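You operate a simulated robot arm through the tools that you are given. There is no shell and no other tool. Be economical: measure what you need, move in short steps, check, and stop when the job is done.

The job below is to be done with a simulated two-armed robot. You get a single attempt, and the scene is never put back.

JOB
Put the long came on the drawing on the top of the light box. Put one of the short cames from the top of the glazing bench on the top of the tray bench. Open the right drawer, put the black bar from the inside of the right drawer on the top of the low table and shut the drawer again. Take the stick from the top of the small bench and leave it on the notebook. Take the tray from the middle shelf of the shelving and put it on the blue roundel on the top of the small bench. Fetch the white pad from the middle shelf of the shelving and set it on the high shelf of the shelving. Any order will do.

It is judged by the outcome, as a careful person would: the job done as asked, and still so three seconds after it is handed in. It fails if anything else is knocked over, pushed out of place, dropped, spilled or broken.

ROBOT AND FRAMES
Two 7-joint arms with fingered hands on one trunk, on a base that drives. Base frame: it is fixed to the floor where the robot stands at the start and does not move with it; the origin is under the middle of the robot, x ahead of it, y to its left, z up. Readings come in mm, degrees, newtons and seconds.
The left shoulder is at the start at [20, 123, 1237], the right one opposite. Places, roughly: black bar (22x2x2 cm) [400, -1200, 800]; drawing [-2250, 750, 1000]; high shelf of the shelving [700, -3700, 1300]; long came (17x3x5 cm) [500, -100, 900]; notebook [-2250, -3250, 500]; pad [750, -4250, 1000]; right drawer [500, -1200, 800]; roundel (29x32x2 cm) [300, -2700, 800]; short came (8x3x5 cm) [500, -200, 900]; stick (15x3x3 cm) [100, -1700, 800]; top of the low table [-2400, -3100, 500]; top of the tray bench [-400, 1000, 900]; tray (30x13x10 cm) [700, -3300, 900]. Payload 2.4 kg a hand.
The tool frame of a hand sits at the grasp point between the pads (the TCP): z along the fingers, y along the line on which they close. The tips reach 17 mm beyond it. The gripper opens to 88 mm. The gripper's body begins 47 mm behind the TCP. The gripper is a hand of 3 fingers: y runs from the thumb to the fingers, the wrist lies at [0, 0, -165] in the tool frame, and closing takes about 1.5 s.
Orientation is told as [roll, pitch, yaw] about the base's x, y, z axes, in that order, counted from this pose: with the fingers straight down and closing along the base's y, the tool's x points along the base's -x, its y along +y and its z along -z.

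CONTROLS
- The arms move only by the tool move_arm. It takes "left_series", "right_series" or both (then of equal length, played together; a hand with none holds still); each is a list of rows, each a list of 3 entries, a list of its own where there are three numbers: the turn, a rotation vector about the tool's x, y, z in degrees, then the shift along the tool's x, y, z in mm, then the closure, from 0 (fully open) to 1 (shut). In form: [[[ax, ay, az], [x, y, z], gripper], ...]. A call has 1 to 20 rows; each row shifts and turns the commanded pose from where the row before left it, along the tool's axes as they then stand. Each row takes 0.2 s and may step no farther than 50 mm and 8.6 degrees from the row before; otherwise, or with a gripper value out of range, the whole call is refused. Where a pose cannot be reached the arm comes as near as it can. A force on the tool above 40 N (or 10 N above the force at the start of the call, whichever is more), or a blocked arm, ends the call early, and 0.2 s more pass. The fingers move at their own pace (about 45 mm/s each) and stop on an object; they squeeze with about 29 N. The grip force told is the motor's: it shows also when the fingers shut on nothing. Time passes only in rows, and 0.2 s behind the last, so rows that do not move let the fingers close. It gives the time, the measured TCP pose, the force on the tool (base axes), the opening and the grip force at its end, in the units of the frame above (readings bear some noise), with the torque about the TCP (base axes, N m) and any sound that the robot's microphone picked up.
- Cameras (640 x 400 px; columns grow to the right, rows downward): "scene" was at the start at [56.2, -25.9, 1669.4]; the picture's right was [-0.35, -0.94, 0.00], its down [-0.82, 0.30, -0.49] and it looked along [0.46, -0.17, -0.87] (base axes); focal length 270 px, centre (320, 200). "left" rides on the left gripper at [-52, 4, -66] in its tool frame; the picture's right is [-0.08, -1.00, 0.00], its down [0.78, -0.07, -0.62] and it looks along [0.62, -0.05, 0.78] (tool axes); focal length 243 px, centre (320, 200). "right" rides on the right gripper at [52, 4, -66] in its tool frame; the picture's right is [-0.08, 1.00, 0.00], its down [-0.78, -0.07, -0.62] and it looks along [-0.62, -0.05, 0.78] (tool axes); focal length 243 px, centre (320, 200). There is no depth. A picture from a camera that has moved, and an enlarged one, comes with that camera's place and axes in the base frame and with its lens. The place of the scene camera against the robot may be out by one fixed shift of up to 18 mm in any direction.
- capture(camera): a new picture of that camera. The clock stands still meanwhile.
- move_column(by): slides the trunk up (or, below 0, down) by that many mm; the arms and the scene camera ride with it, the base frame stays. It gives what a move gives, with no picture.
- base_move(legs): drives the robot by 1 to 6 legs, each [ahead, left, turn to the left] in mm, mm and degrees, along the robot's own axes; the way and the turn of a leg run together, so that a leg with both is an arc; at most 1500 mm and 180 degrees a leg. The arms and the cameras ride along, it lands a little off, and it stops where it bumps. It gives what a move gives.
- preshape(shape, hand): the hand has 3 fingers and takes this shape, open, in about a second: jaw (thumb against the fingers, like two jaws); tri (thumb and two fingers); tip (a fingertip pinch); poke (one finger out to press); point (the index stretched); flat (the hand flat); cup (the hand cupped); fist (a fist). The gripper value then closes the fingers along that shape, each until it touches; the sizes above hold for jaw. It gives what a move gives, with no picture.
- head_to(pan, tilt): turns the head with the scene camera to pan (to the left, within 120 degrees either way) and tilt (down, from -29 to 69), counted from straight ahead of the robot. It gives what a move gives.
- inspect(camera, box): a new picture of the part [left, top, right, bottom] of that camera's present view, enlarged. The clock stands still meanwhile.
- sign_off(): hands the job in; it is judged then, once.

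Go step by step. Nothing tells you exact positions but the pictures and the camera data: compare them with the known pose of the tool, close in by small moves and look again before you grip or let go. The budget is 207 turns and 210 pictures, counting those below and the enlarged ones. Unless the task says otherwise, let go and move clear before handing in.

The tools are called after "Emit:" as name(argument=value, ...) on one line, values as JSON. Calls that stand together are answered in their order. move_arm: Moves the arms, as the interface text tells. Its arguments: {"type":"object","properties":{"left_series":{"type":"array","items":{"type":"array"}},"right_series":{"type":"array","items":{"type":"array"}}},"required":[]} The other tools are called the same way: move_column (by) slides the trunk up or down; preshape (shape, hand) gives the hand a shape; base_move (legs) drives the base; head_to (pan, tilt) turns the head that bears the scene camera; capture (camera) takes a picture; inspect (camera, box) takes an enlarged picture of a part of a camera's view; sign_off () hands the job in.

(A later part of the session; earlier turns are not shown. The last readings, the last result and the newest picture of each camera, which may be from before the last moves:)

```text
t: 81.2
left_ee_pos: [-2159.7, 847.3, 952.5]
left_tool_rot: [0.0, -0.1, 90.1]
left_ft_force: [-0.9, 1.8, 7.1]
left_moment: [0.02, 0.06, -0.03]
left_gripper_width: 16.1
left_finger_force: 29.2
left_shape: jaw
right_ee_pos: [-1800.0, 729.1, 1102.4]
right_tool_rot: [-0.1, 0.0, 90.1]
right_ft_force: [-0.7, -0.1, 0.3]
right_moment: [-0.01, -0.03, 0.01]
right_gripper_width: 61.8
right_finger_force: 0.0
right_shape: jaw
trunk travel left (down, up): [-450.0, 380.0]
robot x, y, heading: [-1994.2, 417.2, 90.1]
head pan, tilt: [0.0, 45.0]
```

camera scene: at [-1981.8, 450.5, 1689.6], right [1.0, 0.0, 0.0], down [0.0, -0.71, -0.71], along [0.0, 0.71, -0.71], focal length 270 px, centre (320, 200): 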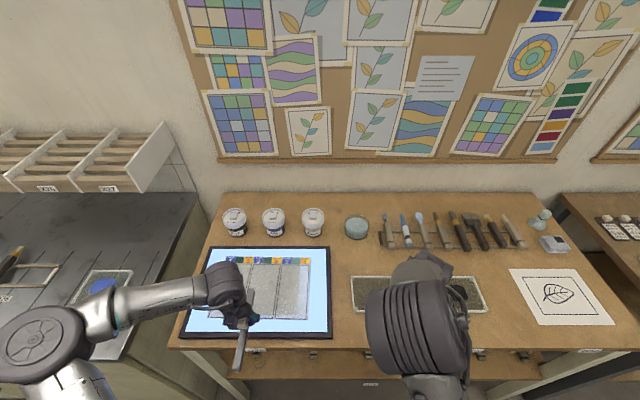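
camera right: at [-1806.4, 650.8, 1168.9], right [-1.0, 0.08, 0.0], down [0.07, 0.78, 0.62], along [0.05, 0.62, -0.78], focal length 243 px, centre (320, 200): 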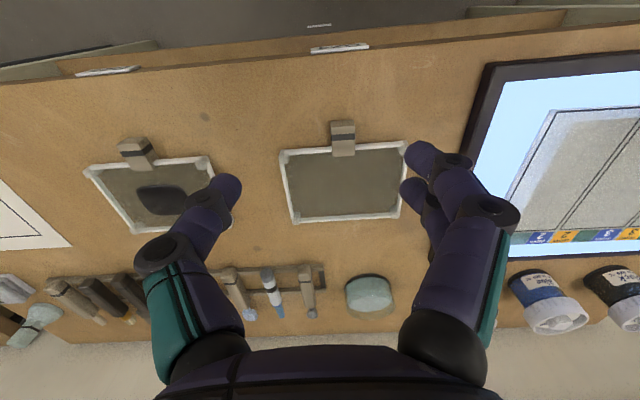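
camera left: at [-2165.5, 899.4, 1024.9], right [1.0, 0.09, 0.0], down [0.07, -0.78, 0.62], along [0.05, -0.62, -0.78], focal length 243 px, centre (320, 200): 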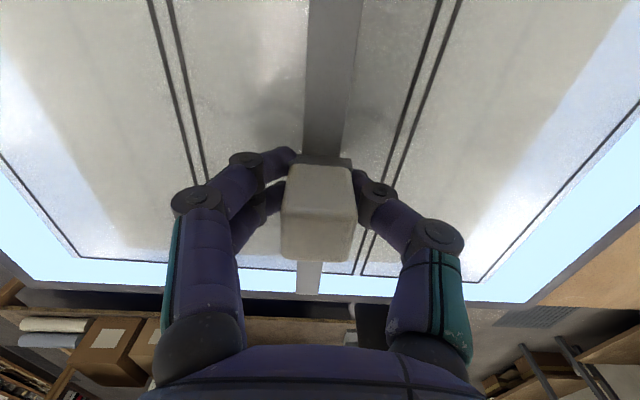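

It has touched, with 7 N. I ease off 1 mm and open.

Emit:
move_arm(left_series=[[[0, 0, 0], [0, 0, -1], 1], [[0, 0, 0], [0, 0, 0], 0.8], [[0, 0, 0], [0, 0, 0], 0.7], [[0, 0, 0], [0, 0, 0], 0.6], [[0, 0, 0], [0, 0, 0], 0.45], [[0, 0, 0], [0, 0, 0], 0.4], [[0, 0, 0], [0, 0, 0], 0.4]])

Emit:
capture(camera="left")

Emit:
inspect(camera="scene", box=[200, 250, 320, 340])

```text
t: 82.8
left_ee_pos: [-2161.2, 848.0, 953.3]
left_tool_rot: [0.0, -0.1, 90.0]
left_ft_force: [-0.2, 0.0, -0.2]
left_moment: [0.0, -0.03, 0.02]
left_gripper_width: 52.4
left_finger_force: 0.2
left_shape: jaw
right_ee_pos: [-1800.9, 729.7, 1103.6]
right_tool_rot: [0.0, -0.1, 90.0]
right_ft_force: [0.4, -0.2, 0.7]
right_moment: [-0.04, -0.01, 0.04]
right_gripper_width: 61.5
right_finger_force: 0.0
right_shape: jaw
trunk travel left (down, up): [-450.0, 380.0]
robot x, y, heading: [-1997.3, 418.3, 90.0]
head pan, tilt: [0.0, 45.0]
```

```text
147 pictures are left
camera left: at [-2165.3, 898.9, 1019.4], right [1.0, 0.09, 0.0], down [0.07, -0.78, 0.62], along [0.05, -0.62, -0.78], focal length 243 px, centre (320, 200)
```

left: 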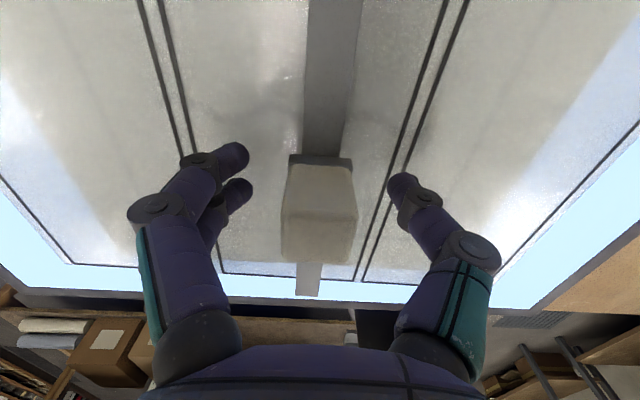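

```text
4.44 times, centred on (260, 295) of scene
camera zoom: at [-1981.6, 477.3, 1689.7], right [1.0, 0.0, 0.0], down [0.0, -0.71, -0.71], along [0.0, 0.71, -0.71], focal length 1199 px, centre (587, -222)
```

zoom: 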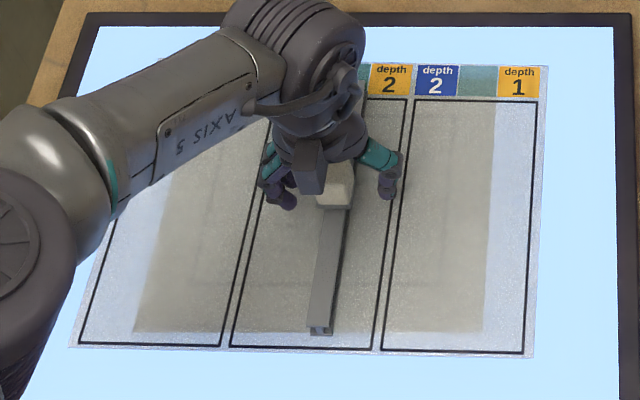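

The long came rests well on the drawing. I lift off, retract, and drive to the right drawer.

Emit:
move_arm(left_series=[[[0, 0, 0], [0, 0, -30], 0.4], [[0, 0, 0], [0, 0, -40], 0.4], [[0, 0, 0], [0, 0, -40], 0.4], [[0, 0, 0], [0, 0, -40], 0.4], [[0, 0, 0], [45, 0, 0], 0.4], [[0, 0, 0], [45, 0, 0], 0.4], [[0, 0, 0], [45, 0, 0], 0.4], [[0, 0, 0], [0, 0, 0], 0.4]])

Emit:
inspect(camera="scene", box=[160, 200, 400, 350])

Emit:
base_move(legs=[[-400, 0, 0], [0, 0, -90], [1500, 0, 0], [0, -1230, 0]])

Emit:
capture(camera="scene")

```text
t: 84.6
left_ee_pos: [-2161.5, 711.4, 1101.6]
left_tool_rot: [0.0, 0.0, 90.1]
left_ft_force: [-0.7, 0.5, 0.2]
left_moment: [0.01, 0.0, 0.0]
left_gripper_width: 52.6
left_finger_force: 0.1
left_shape: jaw
right_ee_pos: [-1800.7, 728.8, 1103.6]
right_tool_rot: [0.0, 0.0, 90.2]
right_ft_force: [-0.6, 0.5, 0.4]
right_moment: [0.03, -0.04, 0.0]
right_gripper_width: 61.6
right_finger_force: 0.0
right_shape: jaw
trunk travel left (down, up): [-450.0, 380.0]
robot x, y, heading: [-1994.1, 419.3, 90.0]
head pan, tilt: [0.0, 45.0]
```

```text
2.67 times, centred on (280, 275) of scene
camera zoom: at [-1981.4, 477.7, 1689.7], right [1.0, 0.0, 0.0], down [0.0, -0.71, -0.71], along [0.0, 0.71, -0.71], focal length 719 px, centre (427, 0)
```

zoom: 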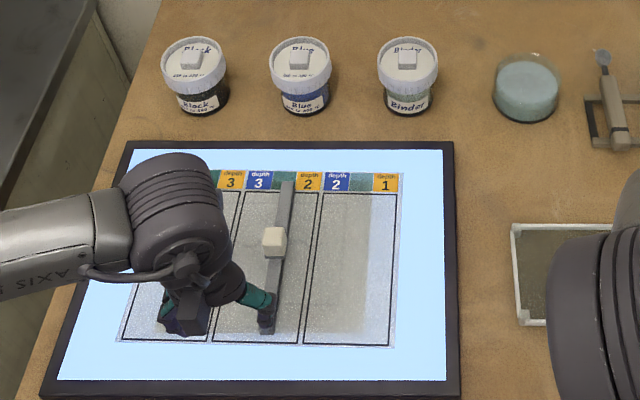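

```text
t: 103.7
left_ee_pos: [-204.8, -1036.6, 1101.9]
left_tool_rot: [-0.1, 0.0, -1.2]
left_ft_force: [0.6, -0.1, 0.8]
left_moment: [0.03, -0.02, -0.04]
left_gripper_width: 52.5
left_finger_force: 0.0
left_shape: jaw
right_ee_pos: [-197.0, -1396.8, 1103.0]
right_tool_rot: [0.0, 0.0, -1.4]
right_ft_force: [-0.8, -0.4, -0.4]
right_moment: [0.01, -0.04, -0.01]
right_gripper_width: 62.0
right_finger_force: 0.0
right_shape: jaw
trunk travel left (down, up): [-450.0, 380.0]
robot x, y, heading: [-504.9, -1197.6, -1.5]
head pan, tilt: [0.0, 45.0]
```

```text
144 pictures are left
camera scene: at [-427.1, -1200.1, 1689.7], right [-0.02, -1.0, 0.0], down [-0.71, 0.02, -0.71], along [0.71, -0.02, -0.71], focal length 270 px, centre (320, 200)
```

scene: 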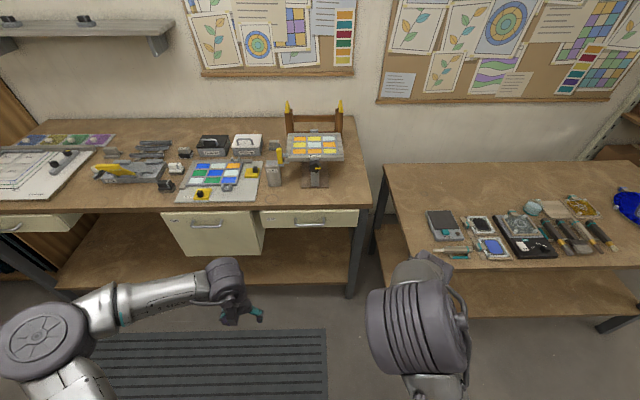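

The shallow right drawer is ahead with a bar handle. I zoom in on it and on the small bench.

Emit:
inspect(camera="scene", box=[250, 190, 370, 265])

Emit:
inspect(camera="scene", box=[400, 170, 640, 290])

```text
5.33 times, centred on (310, 228) of scene
camera zoom: at [-427.1, -1200.1, 1689.7], right [-0.02, -1.0, 0.0], down [-0.71, 0.02, -0.71], along [0.71, -0.02, -0.71], focal length 1438 px, centre (373, 53)
```

zoom: 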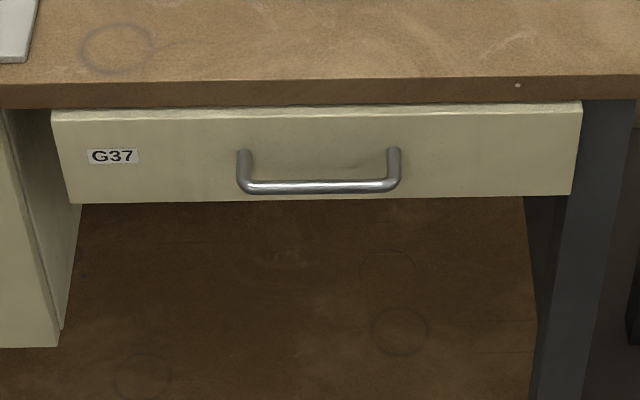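

```text
2.67 times, centred on (520, 230) of scene
camera zoom: at [-427.1, -1200.1, 1689.7], right [-0.02, -1.0, 0.0], down [-0.71, 0.02, -0.71], along [0.71, -0.02, -0.71], focal length 719 px, centre (-213, 120)
```

zoom: 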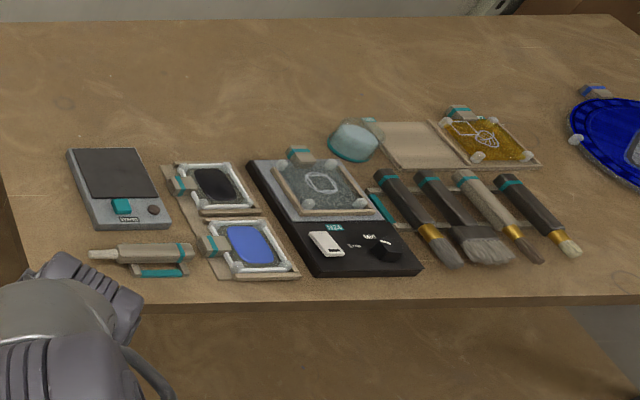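

The handle's bar is at about (305, -1181, 805), and the stick lies at the front-left of the small bench. I lower the trunk and pitch the left hand forward so it can grip the handle horizontally.

Emit:
move_column(by=-250)

Emit:
move_arm(left_series=[[[0, -8.2, 0], [-10, 0, 0], 0.3], [[0, -8.2, 0], [-10, 0, 0], 0.3], [[0, -8.2, 0], [-10, 0, 0], 0.3], [[0, -8.2, 0], [-10, 0, 0], 0.3], [[0, -8.2, 0], [0, 0, 0], 0.3], [[0, -8.2, 0], [0, 0, 0], 0.3], [[0, -8.2, 0], [0, 0, 0], 0.3], [[0, -8.2, 0], [0, 0, 0], 0.3], [[0, -8.2, 0], [0, 0, 0], 0.3], [[0, -8.2, 0], [0, 0, 0], 0.3], [[0, -8, 0], [0, 0, 0], 0.3], [[0, 0, 0], [0, 0, 0], 0.3]])

Emit:
capture(camera="left")

```text
t: 106.3
left_ee_pos: [-204.8, -1036.6, 851.4]
left_tool_rot: [-0.1, -0.1, -1.2]
left_ft_force: [0.2, -0.2, 0.2]
left_moment: [0.03, 0.0, -0.02]
left_gripper_width: 52.5
left_finger_force: 0.1
left_shape: jaw
right_ee_pos: [-196.2, -1397.1, 853.1]
right_tool_rot: [0.0, -0.1, -1.2]
right_ft_force: [-0.1, -0.7, 0.3]
right_moment: [0.04, -0.02, -0.03]
right_gripper_width: 61.6
right_finger_force: 0.0
right_shape: jaw
trunk travel left (down, up): [-200.0, 630.0]
robot x, y, heading: [-499.1, -1192.6, -1.4]
head pan, tilt: [0.0, 45.0]
```

```text
t: 108.9
left_ee_pos: [-148.2, -1039.0, 855.9]
left_tool_rot: [-148.1, -89.9, 146.8]
left_ft_force: [0.3, -0.3, -0.5]
left_moment: [-0.02, 0.02, -0.05]
left_gripper_width: 61.1
left_finger_force: 0.0
left_shape: jaw
left hand out of reach, approached as far as the arm can: row 6, 7, 8
right_ee_pos: [-196.9, -1397.0, 853.8]
right_tool_rot: [0.0, -0.2, -1.2]
right_ft_force: [1.0, -0.1, 0.4]
right_moment: [-0.03, -0.01, -0.01]
right_gripper_width: 61.8
right_finger_force: 0.1
right_shape: jaw
trunk travel left (down, up): [-200.0, 630.0]
robot x, y, heading: [-502.2, -1197.2, -1.4]
head pan, tilt: [0.0, 45.0]
```

```text
141 pictures are left
camera left: at [-213.2, -1034.5, 907.2], right [-0.02, -1.0, 0.09], down [-0.62, -0.05, -0.78], along [0.78, -0.07, -0.62], focal length 243 px, centre (320, 200)
```

left: 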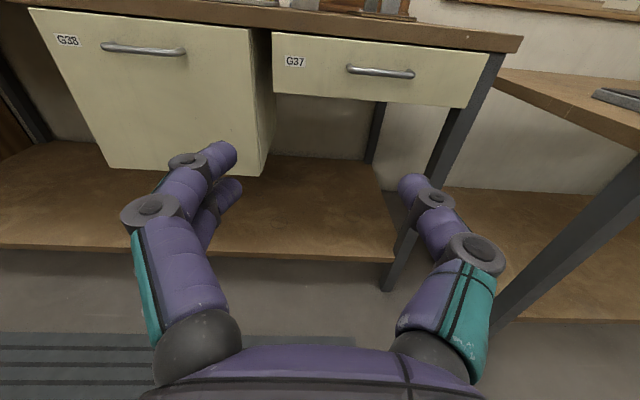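

The hand points forward now. I roll it 90° so the fingers close vertically around the horizontal bar.

Emit:
move_arm(left_series=[[[0, 0, 8.2], [0, 0, 0], 0.3], [[0, 0, 8.2], [0, 0, 0], 0.3], [[0, 0, 8.2], [0, 0, 0], 0.3], [[0, 0, 8.2], [0, 0, 0], 0.3], [[0, 0, 8.2], [0, 0, 0], 0.3], [[0, 0, 8.2], [0, 0, 0], 0.3], [[0, 0, 8.2], [0, 0, 0], 0.3], [[0, 0, 8.2], [0, 0, 0], 0.3], [[0, 0, 8.2], [0, 0, 0], 0.3], [[0, 0, 8.2], [0, 0, 0], 0.3], [[0, 0, 8], [0, 0, 0], 0.3], [[0, 0, 0], [0, 0, 0], 0.3]])

Emit:
capture(camera="left")

```text
t: 111.5
left_ee_pos: [-146.9, -1040.0, 853.6]
left_tool_rot: [90.0, 0.1, -91.2]
left_ft_force: [0.2, -0.2, 0.2]
left_moment: [0.0, -0.02, 0.02]
left_gripper_width: 61.4
left_finger_force: 0.1
left_shape: jaw
right_ee_pos: [-196.9, -1396.9, 852.6]
right_tool_rot: [0.1, -0.1, -1.2]
right_ft_force: [0.2, -0.8, 0.4]
right_moment: [0.03, -0.01, 0.02]
right_gripper_width: 61.9
right_finger_force: 0.0
right_shape: jaw
trunk travel left (down, up): [-200.0, 630.0]
robot x, y, heading: [-501.9, -1194.5, -1.5]
head pan, tilt: [0.0, 45.0]
```

```text
140 pictures are left
camera left: at [-213.9, -1091.0, 859.5], right [0.0, -0.08, -1.0], down [-0.6, 0.79, -0.07], along [0.8, 0.6, -0.05], focal length 243 px, centre (320, 200)
```

left: 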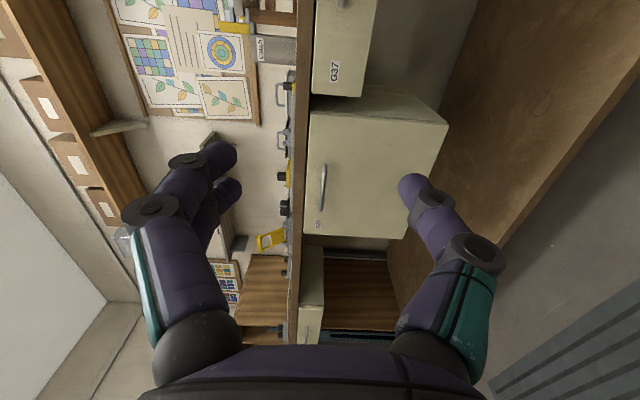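

The handle is at about (307,-1175,816). I raise the right hand out of the way, bring the left one inward, and drive up square to the drawer.

Emit:
move_arm(left_series=[[[0, 0, 0], [-17, -13, 20], 0.3], [[0, 0, 0], [-17, -13, 20], 0.3], [[0, 0, 0], [-16, -12, 20], 0.3], [[0, 0, 0], [0, 0, 0], 0.3], [[0, 0, 0], [0, 0, 0], 0.3], [[0, 0, 0], [0, 0, 0], 0.3], [[0, 0, 0], [0, 0, 0], 0.3]], right_series=[[[0, 0, 0], [0, 0, -45], 0.3], [[0, 0, 0], [0, 0, -45], 0.3], [[0, 0, 0], [0, 0, -45], 0.3], [[0, 0, 0], [0, 0, -45], 0.3], [[0, 0, 0], [0, 0, -20], 0.3], [[0, 0, 0], [30, 0, 0], 0.3], [[0, 0, 0], [0, 0, 0], 0.3]])

Emit:
base_move(legs=[[0, -80, 1.4], [330, 0, 0]])

Emit:
capture(camera="left")

Emit:
capture(camera="scene")

```text
t: 113.1
left_ee_pos: [-86.2, -1090.7, 817.8]
left_tool_rot: [89.9, 0.0, -91.2]
left_ft_force: [0.2, 0.6, 0.2]
left_moment: [-0.04, 0.03, -0.03]
left_gripper_width: 61.3
left_finger_force: 0.1
left_shape: jaw
right_ee_pos: [-224.9, -1398.5, 1053.2]
right_tool_rot: [0.1, 0.1, -1.3]
right_ft_force: [0.3, 0.2, 0.4]
right_moment: [0.03, 0.01, 0.01]
right_gripper_width: 61.9
right_finger_force: 0.0
right_shape: jaw
trunk travel left (down, up): [-200.0, 630.0]
robot x, y, heading: [-503.6, -1196.5, -1.4]
head pan, tilt: [0.0, 45.0]
```

```text
t: 116.0
left_ee_pos: [247.7, -1160.3, 817.6]
left_tool_rot: [90.0, 0.1, -89.8]
left_ft_force: [0.0, -0.3, 0.2]
left_moment: [0.03, 0.0, -0.01]
left_gripper_width: 61.3
left_finger_force: 0.1
left_shape: jaw
right_ee_pos: [117.6, -1470.5, 1053.2]
right_tool_rot: [0.1, 0.1, 0.2]
right_ft_force: [0.3, 0.1, -0.4]
right_moment: [0.04, -0.06, -0.01]
right_gripper_width: 62.0
right_finger_force: 0.0
right_shape: jaw
trunk travel left (down, up): [-200.0, 630.0]
robot x, y, heading: [-165.1, -1277.4, 0.2]
head pan, tilt: [0.0, 45.0]
```

```text
139 pictures are left
camera left: at [181.5, -1213.5, 822.1], right [0.0, -0.09, -1.0], down [-0.62, 0.78, -0.07], along [0.78, 0.62, -0.05], focal length 243 px, centre (320, 200)
```

left: 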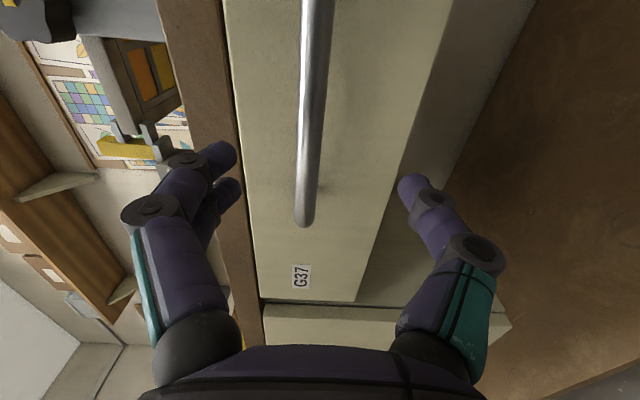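

```text
138 pictures are left
camera scene: at [-89.8, -1278.2, 1439.7], right [0.0, -1.0, 0.0], down [-0.71, 0.0, -0.71], along [0.71, 0.0, -0.71], focal length 270 px, centre (320, 200)
```

scene: 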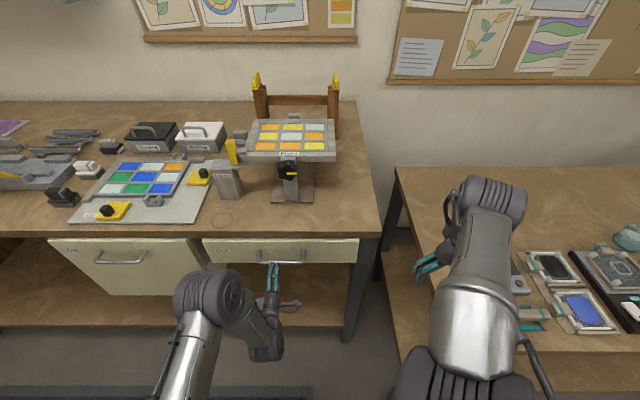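

The bar is at z≈822, y≈-1157 and x≈310. I advance 58 mm and close on it.

Emit:
move_arm(left_series=[[[0, 0, 0], [0, 4.5, 20], 0.3], [[0, 0, 0], [0, 0, 20], 0.3], [[0, 0, 0], [0, 0, 18], 0.3], [[0, 0, 0], [0, 0, 0], 0.3]])

Emit:
capture(camera="left")

Emit:
inspect(camera="scene", box=[200, 220, 360, 320])

```text
t: 117.0
left_ee_pos: [302.4, -1157.7, 822.6]
left_tool_rot: [90.1, -0.1, -89.8]
left_ft_force: [-10.7, -0.8, -2.4]
left_moment: [-0.01, -0.28, -0.02]
left_gripper_width: 60.0
left_finger_force: 0.0
left_shape: jaw
right_ee_pos: [116.2, -1472.4, 1053.7]
right_tool_rot: [0.1, -0.1, 0.1]
right_ft_force: [-0.6, -0.3, -0.1]
right_moment: [0.0, -0.01, -0.03]
right_gripper_width: 62.0
right_finger_force: 0.0
right_shape: jaw
trunk travel left (down, up): [-200.0, 630.0]
robot x, y, heading: [-164.6, -1276.7, 0.3]
head pan, tilt: [0.0, 45.0]
```

```text
137 pictures are left
camera left: at [237.9, -1212.2, 826.6], right [0.0, -0.09, -1.0], down [-0.62, 0.78, -0.07], along [0.78, 0.62, -0.05], focal length 243 px, centre (320, 200)
```

left: 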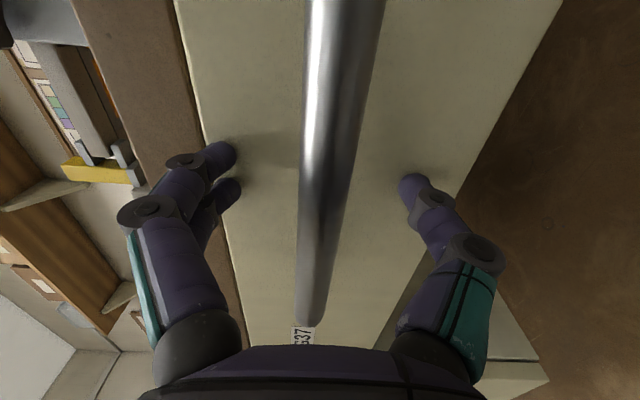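

```text
4.00 times, centred on (280, 270) of scene
camera zoom: at [-91.8, -1278.1, 1439.7], right [0.0, -1.0, 0.0], down [-0.71, 0.0, -0.71], along [0.71, 0.0, -0.71], focal length 1079 px, centre (480, -80)
```

zoom: 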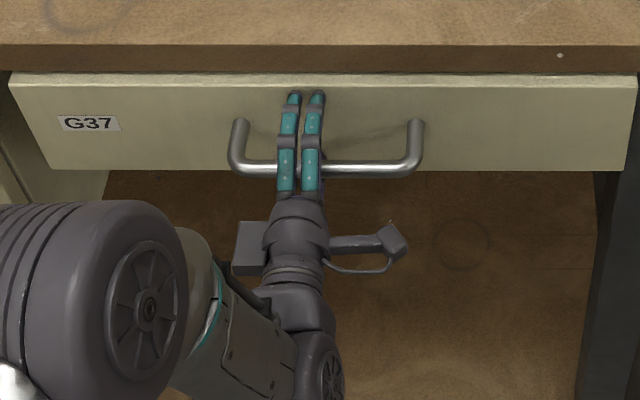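

The fingertips touch the drawer front and the bar lies between the fingers. I ease back 4 mm and close.

Emit:
move_arm(left_series=[[[0, 0, 0], [0, 0, -5], 0.3], [[0, 0, 0], [0, 0, 0], 1], [[0, 0, 0], [0, 0, 0], 1], [[0, 0, 0], [0, 0, 0], 1], [[0, 0, 0], [0, 0, 0], 1], [[0, 0, 0], [0, 0, 0], 1], [[0, 0, 0], [0, 0, 0], 1], [[0, 0, 0], [0, 0, 0], 1]])

Emit:
capture(camera="left")

```text
t: 118.8
left_ee_pos: [298.7, -1160.2, 822.2]
left_tool_rot: [90.0, 0.0, -89.8]
left_ft_force: [0.1, 0.1, 0.7]
left_moment: [-0.01, -0.01, 0.04]
left_gripper_width: 0.0
left_finger_force: 28.5
left_shape: jaw
right_ee_pos: [117.1, -1471.0, 1052.1]
right_tool_rot: [0.2, 0.2, 0.1]
right_ft_force: [-0.4, 0.1, -0.8]
right_moment: [0.0, -0.04, -0.01]
right_gripper_width: 61.7
right_finger_force: 0.0
right_shape: jaw
trunk travel left (down, up): [-200.0, 630.0]
robot x, y, heading: [-171.7, -1273.6, 0.2]
head pan, tilt: [0.0, 45.0]
```

```text
135 pictures are left
camera left: at [233.8, -1213.0, 826.5], right [0.0, -0.09, -1.0], down [-0.62, 0.78, -0.07], along [0.78, 0.62, -0.05], focal length 243 px, centre (320, 200)
```

left: 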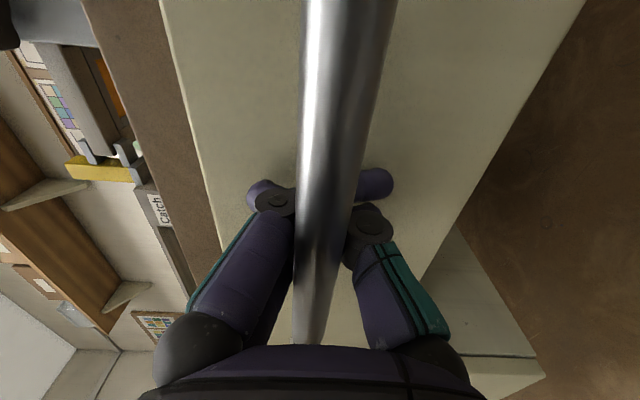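

The fingers cage the bar, which is fine for pulling. I pull the drawer open by backing up.

Emit:
base_move(legs=[[-240, 0, 0]])

Emit:
capture(camera="scene")

```text
t: 120.5
left_ee_pos: [60.8, -1162.3, 822.9]
left_tool_rot: [90.1, 0.0, -90.1]
left_ft_force: [0.3, -0.7, 0.8]
left_moment: [-0.02, -0.01, 0.02]
left_gripper_width: 0.3
left_finger_force: 28.9
left_shape: jaw
right_ee_pos: [-122.8, -1472.8, 1052.9]
right_tool_rot: [0.1, 0.0, -0.2]
right_ft_force: [0.3, 0.3, -0.4]
right_moment: [0.03, -0.03, 0.0]
right_gripper_width: 61.6
right_finger_force: 0.1
right_shape: jaw
trunk travel left (down, up): [-200.0, 630.0]
robot x, y, heading: [-406.1, -1274.6, -0.3]
head pan, tilt: [0.0, 45.0]
```

```text
134 pictures are left
camera scene: at [-329.4, -1278.6, 1439.7], right [0.0, -1.0, 0.0], down [-0.71, 0.0, -0.71], along [0.71, 0.0, -0.71], focal length 270 px, centre (320, 200)
```

scene: 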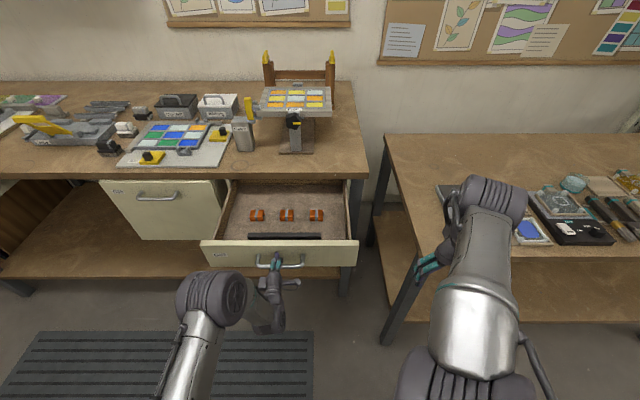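

The drawer is open, and the black bar lies along y just behind its front. I let go of the handle and withdraw the left hand.

Emit:
move_arm(left_series=[[[0, 0, 0], [0, 0, 0], 0.3], [[0, 0, 0], [0, 0, 0], 0.3], [[0, 0, 0], [0, 0, 0], 0.3], [[0, 0, 0], [0, 0, 0], 0.3], [[0, 0, 0], [0, 0, 0], 0.3], [[0, 0, 0], [0, 0, -40], 0.3], [[0, 0, 0], [0, 0, -40], 0.3], [[0, 0, 0], [0, 0, -40], 0.3], [[0, 0, 0], [0, 0, -30], 0.3], [[0, 0, 0], [0, 0, 0], 0.3]])

Emit:
capture(camera="scene")

Emit:
inspect(camera="scene", box=[190, 170, 370, 280])

```text
t: 122.7
left_ee_pos: [-78.5, -1160.9, 824.8]
left_tool_rot: [89.8, 0.1, -90.0]
left_ft_force: [0.0, -0.2, 0.3]
left_moment: [0.01, 0.02, -0.01]
left_gripper_width: 61.2
left_finger_force: 0.1
left_shape: jaw
left hand out of reach, approached as far as the arm can: row 9
right_ee_pos: [-122.7, -1473.9, 1053.2]
right_tool_rot: [0.2, 0.0, -0.2]
right_ft_force: [0.6, -0.1, 0.3]
right_moment: [0.0, -0.01, -0.03]
right_gripper_width: 61.5
right_finger_force: 0.0
right_shape: jaw
trunk travel left (down, up): [-200.0, 630.0]
robot x, y, heading: [-403.4, -1274.0, -0.2]
head pan, tilt: [0.0, 45.0]
```

```text
133 pictures are left
camera scene: at [-329.2, -1279.1, 1439.7], right [0.0, -1.0, 0.0], down [-0.71, 0.0, -0.71], along [0.71, 0.0, -0.71], focal length 270 px, centre (320, 200)
```

scene: 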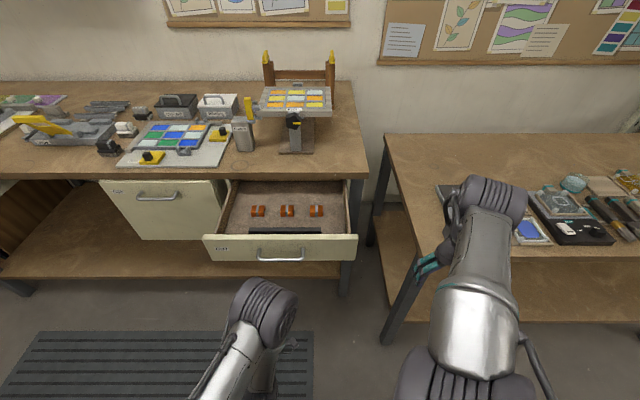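

```text
3.56 times, centred on (280, 225) of scene
camera zoom: at [-329.2, -1279.1, 1439.7], right [0.0, -1.0, 0.0], down [-0.71, 0.0, -0.71], along [0.71, 0.0, -0.71], focal length 959 px, centre (462, 111)
```

zoom: 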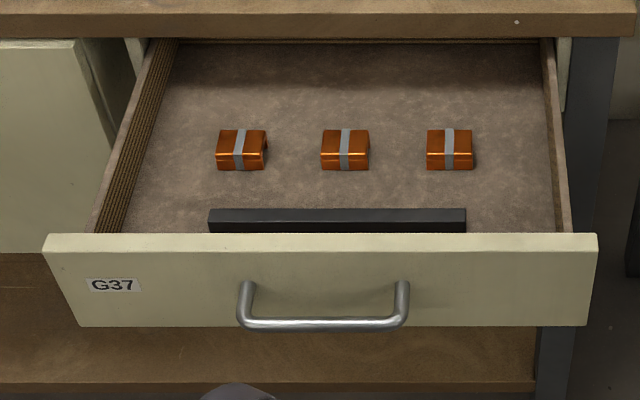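

I strafe left so the right hand is over the drawer and yaw it 90° so it closes across the bar.

Emit:
base_move(legs=[[0, 265, 0.2]])

Emit:
move_arm(right_series=[[[0, 0, -8.2], [0, 0, 0], 0.3], [[0, 0, -8.2], [0, 0, 0], 0.3], [[0, 0, -8.2], [0, 0, 0], 0.3], [[0, 0, -8.2], [0, 0, 0], 0.3], [[0, 0, -8.2], [0, 0, 0], 0.3], [[0, 0, -8.2], [0, 0, 0], 0.3], [[0, 0, -8.2], [0, 0, 0], 0.3], [[0, 0, -8.2], [0, 0, 0], 0.3], [[0, 0, -8.2], [0, 0, 0], 0.3], [[0, 0, -8.2], [0, 0, 0], 0.3], [[0, 0, -8], [0, 0, 0], 0.3], [[0, 0, 0], [0, 0, 0], 0.3]])

Emit:
capture(camera="right")

```text
t: 124.6
left_ee_pos: [-77.3, -898.8, 822.9]
left_tool_rot: [90.0, 0.0, -90.3]
left_ft_force: [0.4, -0.9, -0.3]
left_moment: [-0.03, 0.0, 0.01]
left_gripper_width: 61.3
left_finger_force: 0.1
left_shape: jaw
right_ee_pos: [-122.2, -1212.4, 1052.5]
right_tool_rot: [0.2, 0.1, -0.2]
right_ft_force: [-0.5, 0.1, 0.1]
right_moment: [0.01, -0.02, 0.01]
right_gripper_width: 61.8
right_finger_force: 0.0
right_shape: jaw
trunk travel left (down, up): [-200.0, 630.0]
robot x, y, heading: [-401.2, -1015.1, -0.1]
head pan, tilt: [0.0, 45.0]
```

```text
t: 127.2
left_ee_pos: [-77.4, -900.1, 824.4]
left_tool_rot: [89.8, 0.0, -90.2]
left_ft_force: [0.8, 0.0, 0.1]
left_moment: [0.0, 0.0, 0.02]
left_gripper_width: 61.4
left_finger_force: 0.0
left_shape: jaw
right_ee_pos: [-122.0, -1212.3, 1051.8]
right_tool_rot: [0.1, -0.1, 89.9]
right_ft_force: [0.0, -0.1, -0.2]
right_moment: [0.0, 0.01, 0.01]
right_gripper_width: 62.0
right_finger_force: 0.1
right_shape: jaw
trunk travel left (down, up): [-200.0, 630.0]
robot x, y, heading: [-405.0, -1015.9, -0.1]
head pan, tilt: [0.0, 45.0]
```

```text
131 pictures are left
camera right: at [-127.6, -1263.6, 1118.7], right [-1.0, 0.09, 0.0], down [0.07, 0.78, 0.62], along [0.05, 0.62, -0.78], focal length 243 px, centre (320, 200)
```

right: 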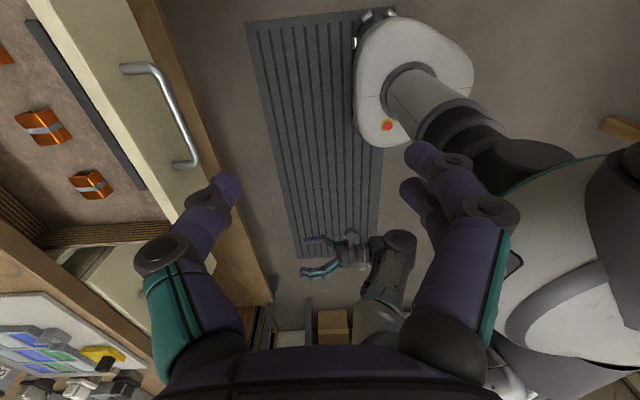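

The black bar is centred at about (175,-1171). I drive forward and take the hand above it.

Emit:
base_move(legs=[[145, 0, 0]])

Emit:
move_arm(right_series=[[[0, 0, 0], [-10, -38, 0], 0.3], [[0, 0, 0], [-10, -38, 0], 0.3], [[0, 0, 0], [-10, -38, 0], 0.3], [[0, 0, 0], [-10, -38, 0], 0.3], [[0, 0, 0], [0, 0, 40], 0.3], [[0, 0, 0], [0, 0, 40], 0.3], [[0, 0, 0], [0, 0, 40], 0.3], [[0, 0, 0], [0, 0, 0], 0.3]])

Emit:
capture(camera="right")

Emit:
inspect(camera="scene", box=[240, 150, 560, 350])

```text
t: 128.6
left_ee_pos: [68.4, -900.4, 822.9]
left_tool_rot: [89.9, 0.0, -90.0]
left_ft_force: [0.8, 0.2, -0.2]
left_moment: [0.02, -0.03, -0.01]
left_gripper_width: 61.6
left_finger_force: 0.1
left_shape: jaw
right_ee_pos: [24.2, -1211.5, 1051.6]
right_tool_rot: [0.3, -0.1, 90.0]
right_ft_force: [0.0, -0.9, -0.3]
right_moment: [-0.02, -0.02, -0.02]
right_gripper_width: 61.6
right_finger_force: 0.0
right_shape: jaw
trunk travel left (down, up): [-200.0, 630.0]
robot x, y, heading: [-258.6, -1015.6, -0.1]
head pan, tilt: [0.0, 45.0]
```

```text
t: 130.3
left_ee_pos: [68.2, -899.8, 824.0]
left_tool_rot: [89.9, 0.0, -90.0]
left_ft_force: [-0.2, 0.3, 0.1]
left_moment: [0.01, -0.01, 0.01]
left_gripper_width: 61.2
left_finger_force: 0.1
left_shape: jaw
right_ee_pos: [156.0, -1175.8, 930.2]
right_tool_rot: [0.1, -0.1, 89.9]
right_ft_force: [-0.3, -0.3, -0.6]
right_moment: [-0.01, 0.0, 0.01]
right_gripper_width: 61.7
right_finger_force: 0.2
right_shape: jaw
right hand out of reach, approached as far as the arm can: row 4
trunk travel left (down, up): [-200.0, 630.0]
robot x, y, heading: [-257.0, -1013.0, -0.2]
head pan, tilt: [0.0, 45.0]
```

```text
130 pictures are left
camera right: at [151.2, -1226.7, 997.9], right [-1.0, 0.09, 0.0], down [0.07, 0.78, 0.62], along [0.05, 0.62, -0.78], focal length 243 px, centre (320, 200)
```

right: 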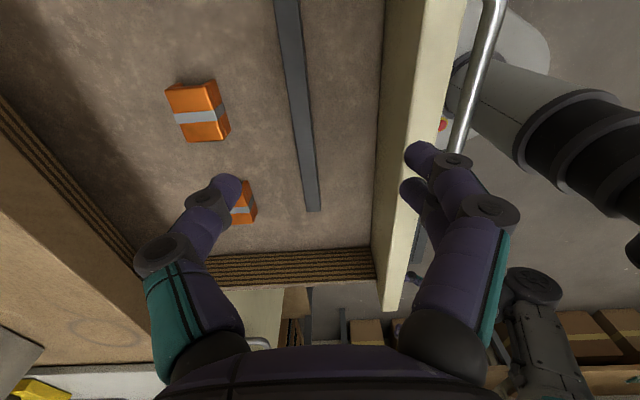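

```text
2.00 times, centred on (400, 250) of scene
camera zoom: at [-182.6, -1017.3, 1439.7], right [0.0, -1.0, 0.0], down [-0.71, 0.0, -0.71], along [0.71, 0.0, -0.71], focal length 539 px, centre (160, 100)
```

zoom: 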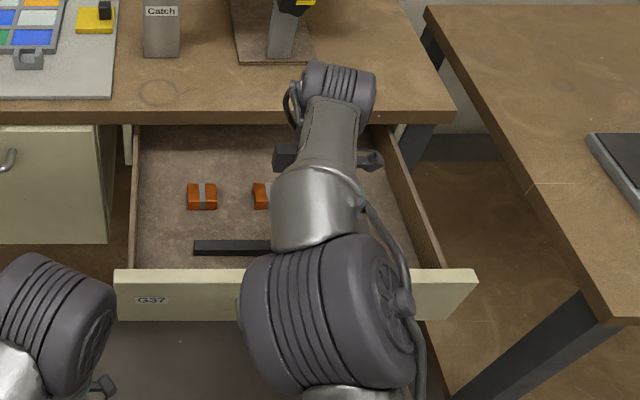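

The bar's top is at z≈807 and x≈171, clear of the panel and the orange pieces. I raise the trunk so the forearm clears the drawer front, and move a bit closer.

Emit:
move_column(by=150)

Emit:
base_move(legs=[[40, 0, 0]])

Emit:
move_arm(right_series=[[[0, 0, 0], [0, 0, 40], 0.43], [[0, 0, 0], [0, 0, 40], 0.43], [[0, 0, 0], [0, 0, 40], 0.43], [[0, 0, 0], [0, 0, 30], 0.43], [[0, 0, 0], [0, 0, 0], 0.43]])

Emit:
capture(camera="right")

Emit:
capture(camera="scene")

```text
t: 132.1
left_ee_pos: [68.2, -899.3, 974.4]
left_tool_rot: [89.9, 0.1, -90.0]
left_ft_force: [0.0, -0.1, 0.0]
left_moment: [0.0, 0.02, -0.01]
left_gripper_width: 61.5
left_finger_force: 0.0
left_shape: jaw
right_ee_pos: [155.8, -1174.9, 1081.7]
right_tool_rot: [0.0, -0.2, 89.9]
right_ft_force: [0.1, 0.1, -0.3]
right_moment: [-0.01, 0.01, -0.01]
right_gripper_width: 61.7
right_finger_force: 0.0
right_shape: jaw
trunk travel left (down, up): [-350.0, 480.0]
robot x, y, heading: [-258.0, -1016.2, -0.3]
head pan, tilt: [0.0, 45.0]
```

```text
t: 133.0
left_ee_pos: [109.9, -899.6, 973.2]
left_tool_rot: [89.8, 0.0, -90.0]
left_ft_force: [-0.4, 0.2, 0.0]
left_moment: [0.01, -0.01, 0.0]
left_gripper_width: 61.2
left_finger_force: 0.0
left_shape: jaw
right_ee_pos: [198.6, -1175.7, 1081.3]
right_tool_rot: [0.2, -0.1, 89.9]
right_ft_force: [-0.1, -0.6, 0.8]
right_moment: [0.03, 0.05, 0.0]
right_gripper_width: 61.7
right_finger_force: 0.0
right_shape: jaw
trunk travel left (down, up): [-350.0, 480.0]
robot x, y, heading: [-218.5, -1012.8, -0.2]
head pan, tilt: [0.0, 45.0]
```

```text
t: 134.2
left_ee_pos: [108.7, -898.6, 974.6]
left_tool_rot: [89.9, 0.0, -89.9]
left_ft_force: [0.1, 0.0, 0.5]
left_moment: [-0.05, 0.0, 0.01]
left_gripper_width: 61.4
left_finger_force: 0.1
left_shape: jaw
right_ee_pos: [199.0, -1174.4, 931.6]
right_tool_rot: [0.1, -0.1, 89.8]
right_ft_force: [0.2, -0.8, -0.3]
right_moment: [0.01, 0.03, 0.02]
right_gripper_width: 50.6
right_finger_force: 0.1
right_shape: jaw
trunk travel left (down, up): [-350.0, 480.0]
robot x, y, heading: [-222.6, -1015.0, -0.1]
head pan, tilt: [0.0, 45.0]
```

```text
128 pictures are left
camera right: at [193.4, -1227.0, 997.8], right [-1.0, 0.09, 0.0], down [0.07, 0.78, 0.62], along [0.05, 0.62, -0.78], focal length 243 px, centre (320, 200)
```

right: 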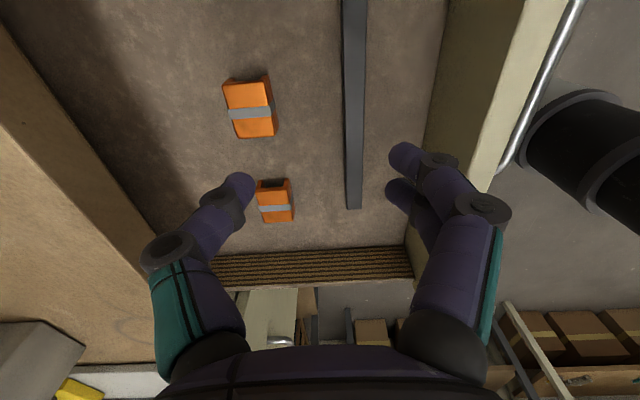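

```text
127 pictures are left
camera scene: at [-142.4, -1017.4, 1589.7], right [0.0, -1.0, 0.0], down [-0.71, 0.0, -0.71], along [0.71, 0.0, -0.71], focal length 270 px, centre (320, 200)
```

scene: 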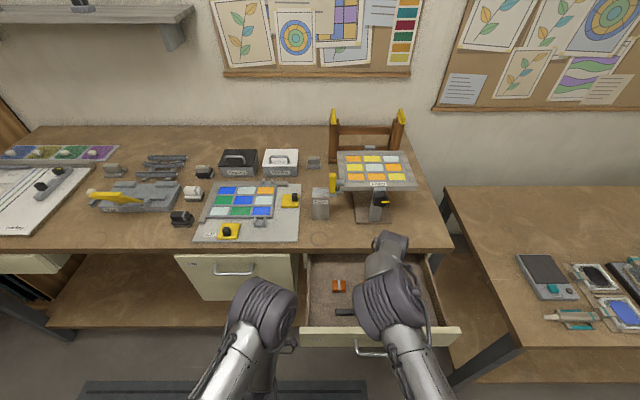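

The bar stays at x≈172. I centre on it and descend in two stages.

Emit:
move_arm(right_series=[[[0, 0, 0], [0, 27, 0], 0.43], [[0, 0, 0], [0, 0, 35], 0.43], [[0, 0, 0], [0, 0, 35], 0.43], [[0, 0, 0], [0, 0, 0], 0.43]])

Emit:
capture(camera="right")

Emit:
capture(camera="scene")

```text
t: 135.2
left_ee_pos: [107.8, -900.4, 974.0]
left_tool_rot: [89.9, 0.0, -90.1]
left_ft_force: [-0.9, 0.0, 0.5]
left_moment: [0.0, -0.03, -0.04]
left_gripper_width: 61.3
left_finger_force: 0.0
left_shape: jaw
right_ee_pos: [171.3, -1174.2, 861.1]
right_tool_rot: [0.1, -0.1, 89.9]
right_ft_force: [0.9, 1.0, 0.5]
right_moment: [0.01, -0.03, 0.02]
right_gripper_width: 50.7
right_finger_force: 0.2
right_shape: jaw
trunk travel left (down, up): [-350.0, 480.0]
robot x, y, heading: [-221.9, -1018.0, -0.2]
head pan, tilt: [0.0, 45.0]
```

```text
126 pictures are left
camera right: at [165.9, -1226.6, 928.8], right [-1.0, 0.09, 0.0], down [0.07, 0.78, 0.62], along [0.05, 0.62, -0.78], focal length 243 px, centre (320, 200)
```

right: 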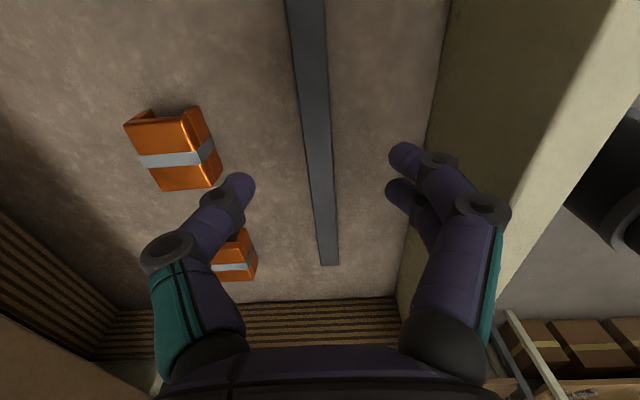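

```text
125 pictures are left
camera scene: at [-142.4, -1017.4, 1589.7], right [0.0, -1.0, 0.0], down [-0.71, 0.0, -0.71], along [0.71, 0.0, -0.71], focal length 270 px, centre (320, 200)
```

scene: 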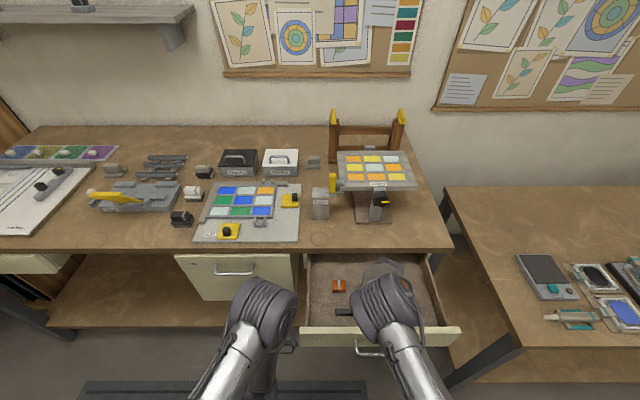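

All consistent: bar top at z≈808. I descend to z≈811 and close.

Emit:
move_arm(right_series=[[[0, 0, 0], [0, 0, 20], 0.43], [[0, 0, 0], [0, 0, 20], 0.43], [[0, 0, 0], [0, 0, 10], 0.43], [[0, 0, 0], [0, 0, 0], 0.43], [[0, 0, 0], [0, 0, 0], 1], [[0, 0, 0], [0, 0, 0], 1], [[0, 0, 0], [0, 0, 0], 1], [[0, 0, 0], [0, 0, 0], 1], [[0, 0, 0], [0, 0, 0], 1], [[0, 0, 0], [0, 0, 0], 1]])

Emit:
capture(camera="right")

```text
t: 137.4
left_ee_pos: [109.0, -899.5, 975.0]
left_tool_rot: [89.9, 0.1, -90.0]
left_ft_force: [0.1, -1.0, 0.5]
left_moment: [0.01, 0.05, 0.02]
left_gripper_width: 61.2
left_finger_force: 0.0
left_shape: jaw
right_ee_pos: [169.8, -1173.5, 812.9]
right_tool_rot: [0.1, -0.1, 89.9]
right_ft_force: [-0.8, 0.5, 0.1]
right_moment: [-0.01, 0.04, 0.04]
right_gripper_width: 10.4
right_finger_force: 29.3
right_shape: jaw
trunk travel left (down, up): [-350.0, 480.0]
robot x, y, heading: [-216.3, -1011.4, -0.1]
head pan, tilt: [0.0, 45.0]
```

```text
124 pictures are left
camera right: at [164.7, -1225.9, 878.8], right [-1.0, 0.09, 0.0], down [0.07, 0.78, 0.62], along [0.05, 0.62, -0.78], focal length 243 px, centre (320, 200)
```

right: 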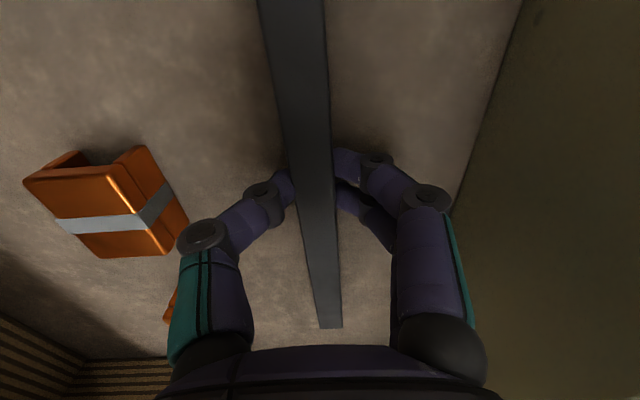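

The bar is gripped. I lift it clear of the drawer slowly.

Emit:
move_arm(right_series=[[[0, 0, 0], [0, 0, -10], 1], [[0, 0, 0], [0, 0, -20], 1], [[0, 0, 0], [0, 0, -30], 1], [[0, 0, 0], [0, 0, -40], 1], [[0, 0, 0], [0, 0, -40], 1], [[0, 0, 0], [0, 0, -40], 1], [[0, 0, 0], [0, 0, 0], 1]])

Emit:
capture(camera="right")

Emit:
inspect(camera="scene", box=[260, 200, 500, 350])

```text
t: 139.0
left_ee_pos: [108.5, -899.7, 973.9]
left_tool_rot: [89.8, 0.0, -90.0]
left_ft_force: [0.2, 0.0, 0.2]
left_moment: [-0.01, -0.01, -0.01]
left_gripper_width: 61.7
left_finger_force: 0.0
left_shape: jaw
right_ee_pos: [171.5, -1174.5, 992.4]
right_tool_rot: [0.2, -0.1, 89.9]
right_ft_force: [-0.2, -1.2, -1.8]
right_moment: [-0.01, 0.0, 0.02]
right_gripper_width: 10.1
right_finger_force: 29.2
right_shape: jaw
trunk travel left (down, up): [-350.0, 480.0]
robot x, y, heading: [-219.7, -1013.3, -0.2]
head pan, tilt: [0.0, 45.0]
```

```text
123 pictures are left
camera right: at [165.6, -1226.5, 1058.8], right [-1.0, 0.09, 0.0], down [0.07, 0.78, 0.62], along [0.05, 0.62, -0.78], focal length 243 px, centre (320, 200)
```

right: 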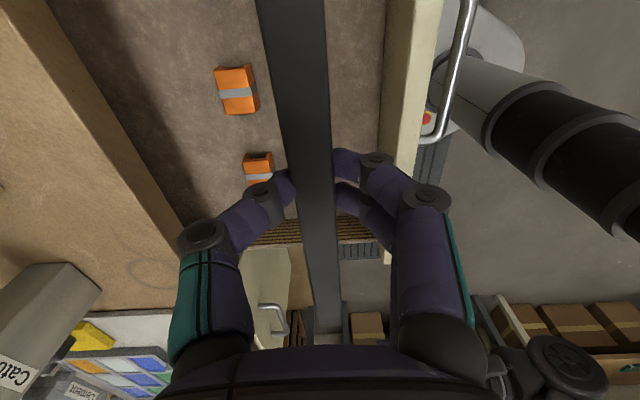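

```text
2.67 times, centred on (380, 275) of scene
camera zoom: at [-142.1, -1017.5, 1589.6], right [0.0, -1.0, 0.0], down [-0.71, 0.0, -0.71], along [0.71, 0.0, -0.71], focal length 719 px, centre (160, 0)
```

zoom: 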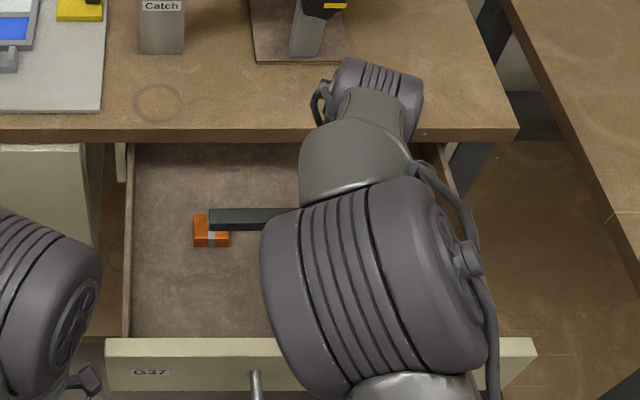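

The bar is in the right hand. I back off, tuck the right hand in, and set the left hand as a closed pusher at z≈848.

Emit:
base_move(legs=[[-190, 0, 0.2]])

Emit:
move_arm(left_series=[[[0, 0, 0], [0, -32, 20], 1], [[0, 0, 0], [0, -32, 20], 1], [[0, 0, 0], [0, -32, 20], 1], [[0, 0, 0], [0, -30, 20], 1], [[0, 0, 0], [0, 0, 0], 1], [[0, 0, 0], [0, 0, 0], 1], [[0, 0, 0], [0, 0, 0], 1]], right_series=[[[0, 0, 0], [0, 28, 0], 1], [[0, 0, 0], [0, 28, 0], 1], [[0, 0, 0], [0, 28, 0], 1], [[0, 0, 0], [0, 26, 0], 1], [[0, 0, 0], [0, 0, 0], 1], [[0, 0, 0], [0, 0, 0], 1], [[0, 0, 0], [0, 0, 0], 1]])

Emit:
base_move(legs=[[0, -240, 0]])

Emit:
capture(camera="scene")

Emit:
capture(camera="left")

```text
t: 140.6
left_ee_pos: [-87.5, -897.9, 974.2]
left_tool_rot: [90.0, -0.1, -89.8]
left_ft_force: [0.4, 0.3, 0.1]
left_moment: [0.04, -0.03, 0.01]
left_gripper_width: 61.3
left_finger_force: 0.1
left_shape: jaw
right_ee_pos: [-24.5, -1174.1, 991.9]
right_tool_rot: [0.2, -0.1, 90.1]
right_ft_force: [0.1, 0.8, -1.0]
right_moment: [-0.02, 0.0, 0.04]
right_gripper_width: 10.2
right_finger_force: 29.0
right_shape: jaw
trunk travel left (down, up): [-350.0, 480.0]
robot x, y, heading: [-411.5, -1013.9, 0.2]
head pan, tilt: [0.0, 45.0]
```

```text
t: 142.2
left_ee_pos: [-8.3, -898.4, 850.8]
left_tool_rot: [89.9, 0.0, -89.8]
left_ft_force: [-0.4, 0.7, 0.2]
left_moment: [0.02, 0.01, -0.02]
left_gripper_width: 0.1
left_finger_force: 29.0
left_shape: jaw
right_ee_pos: [-134.2, -1172.9, 993.2]
right_tool_rot: [0.1, 0.0, 90.2]
right_ft_force: [-0.7, 1.0, -2.1]
right_moment: [0.0, -0.01, 0.01]
right_gripper_width: 10.4
right_finger_force: 29.6
right_shape: jaw
trunk travel left (down, up): [-350.0, 480.0]
robot x, y, heading: [-416.8, -1015.9, 0.0]
head pan, tilt: [0.0, 45.0]
```

```text
t: 143.9
left_ee_pos: [-8.2, -1143.4, 850.1]
left_tool_rot: [89.9, 0.0, -90.0]
left_ft_force: [0.2, 0.5, 0.0]
left_moment: [0.01, 0.02, 0.02]
left_gripper_width: 0.0
left_finger_force: 29.2
left_shape: jaw
right_ee_pos: [-135.6, -1418.0, 992.7]
right_tool_rot: [0.2, -0.2, 89.8]
right_ft_force: [-0.1, 0.1, -1.7]
right_moment: [-0.05, 0.03, 0.02]
right_gripper_width: 10.5
right_finger_force: 28.9
right_shape: jaw
trunk travel left (down, up): [-350.0, 480.0]
robot x, y, heading: [-410.9, -1256.6, 0.1]
head pan, tilt: [0.0, 45.0]
```

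```text
121 pictures are left
camera scene: at [-337.0, -1261.5, 1589.7], right [0.0, -1.0, 0.0], down [-0.71, 0.0, -0.71], along [0.71, 0.0, -0.71], focal length 270 px, centre (320, 200)
```

scene: 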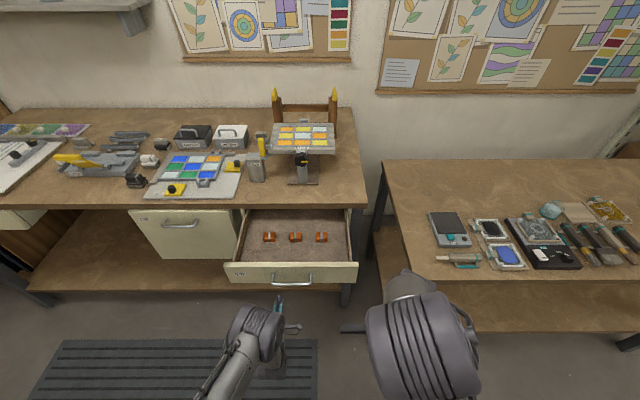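

```text
120 pictures are left
camera left: at [-73.9, -1196.4, 854.6], right [0.0, -0.08, -1.0], down [-0.62, 0.78, -0.07], along [0.78, 0.62, -0.05], focal length 243 px, centre (320, 200)
```

left: 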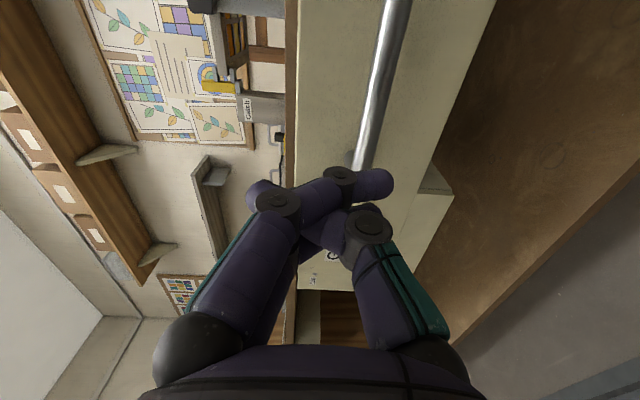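

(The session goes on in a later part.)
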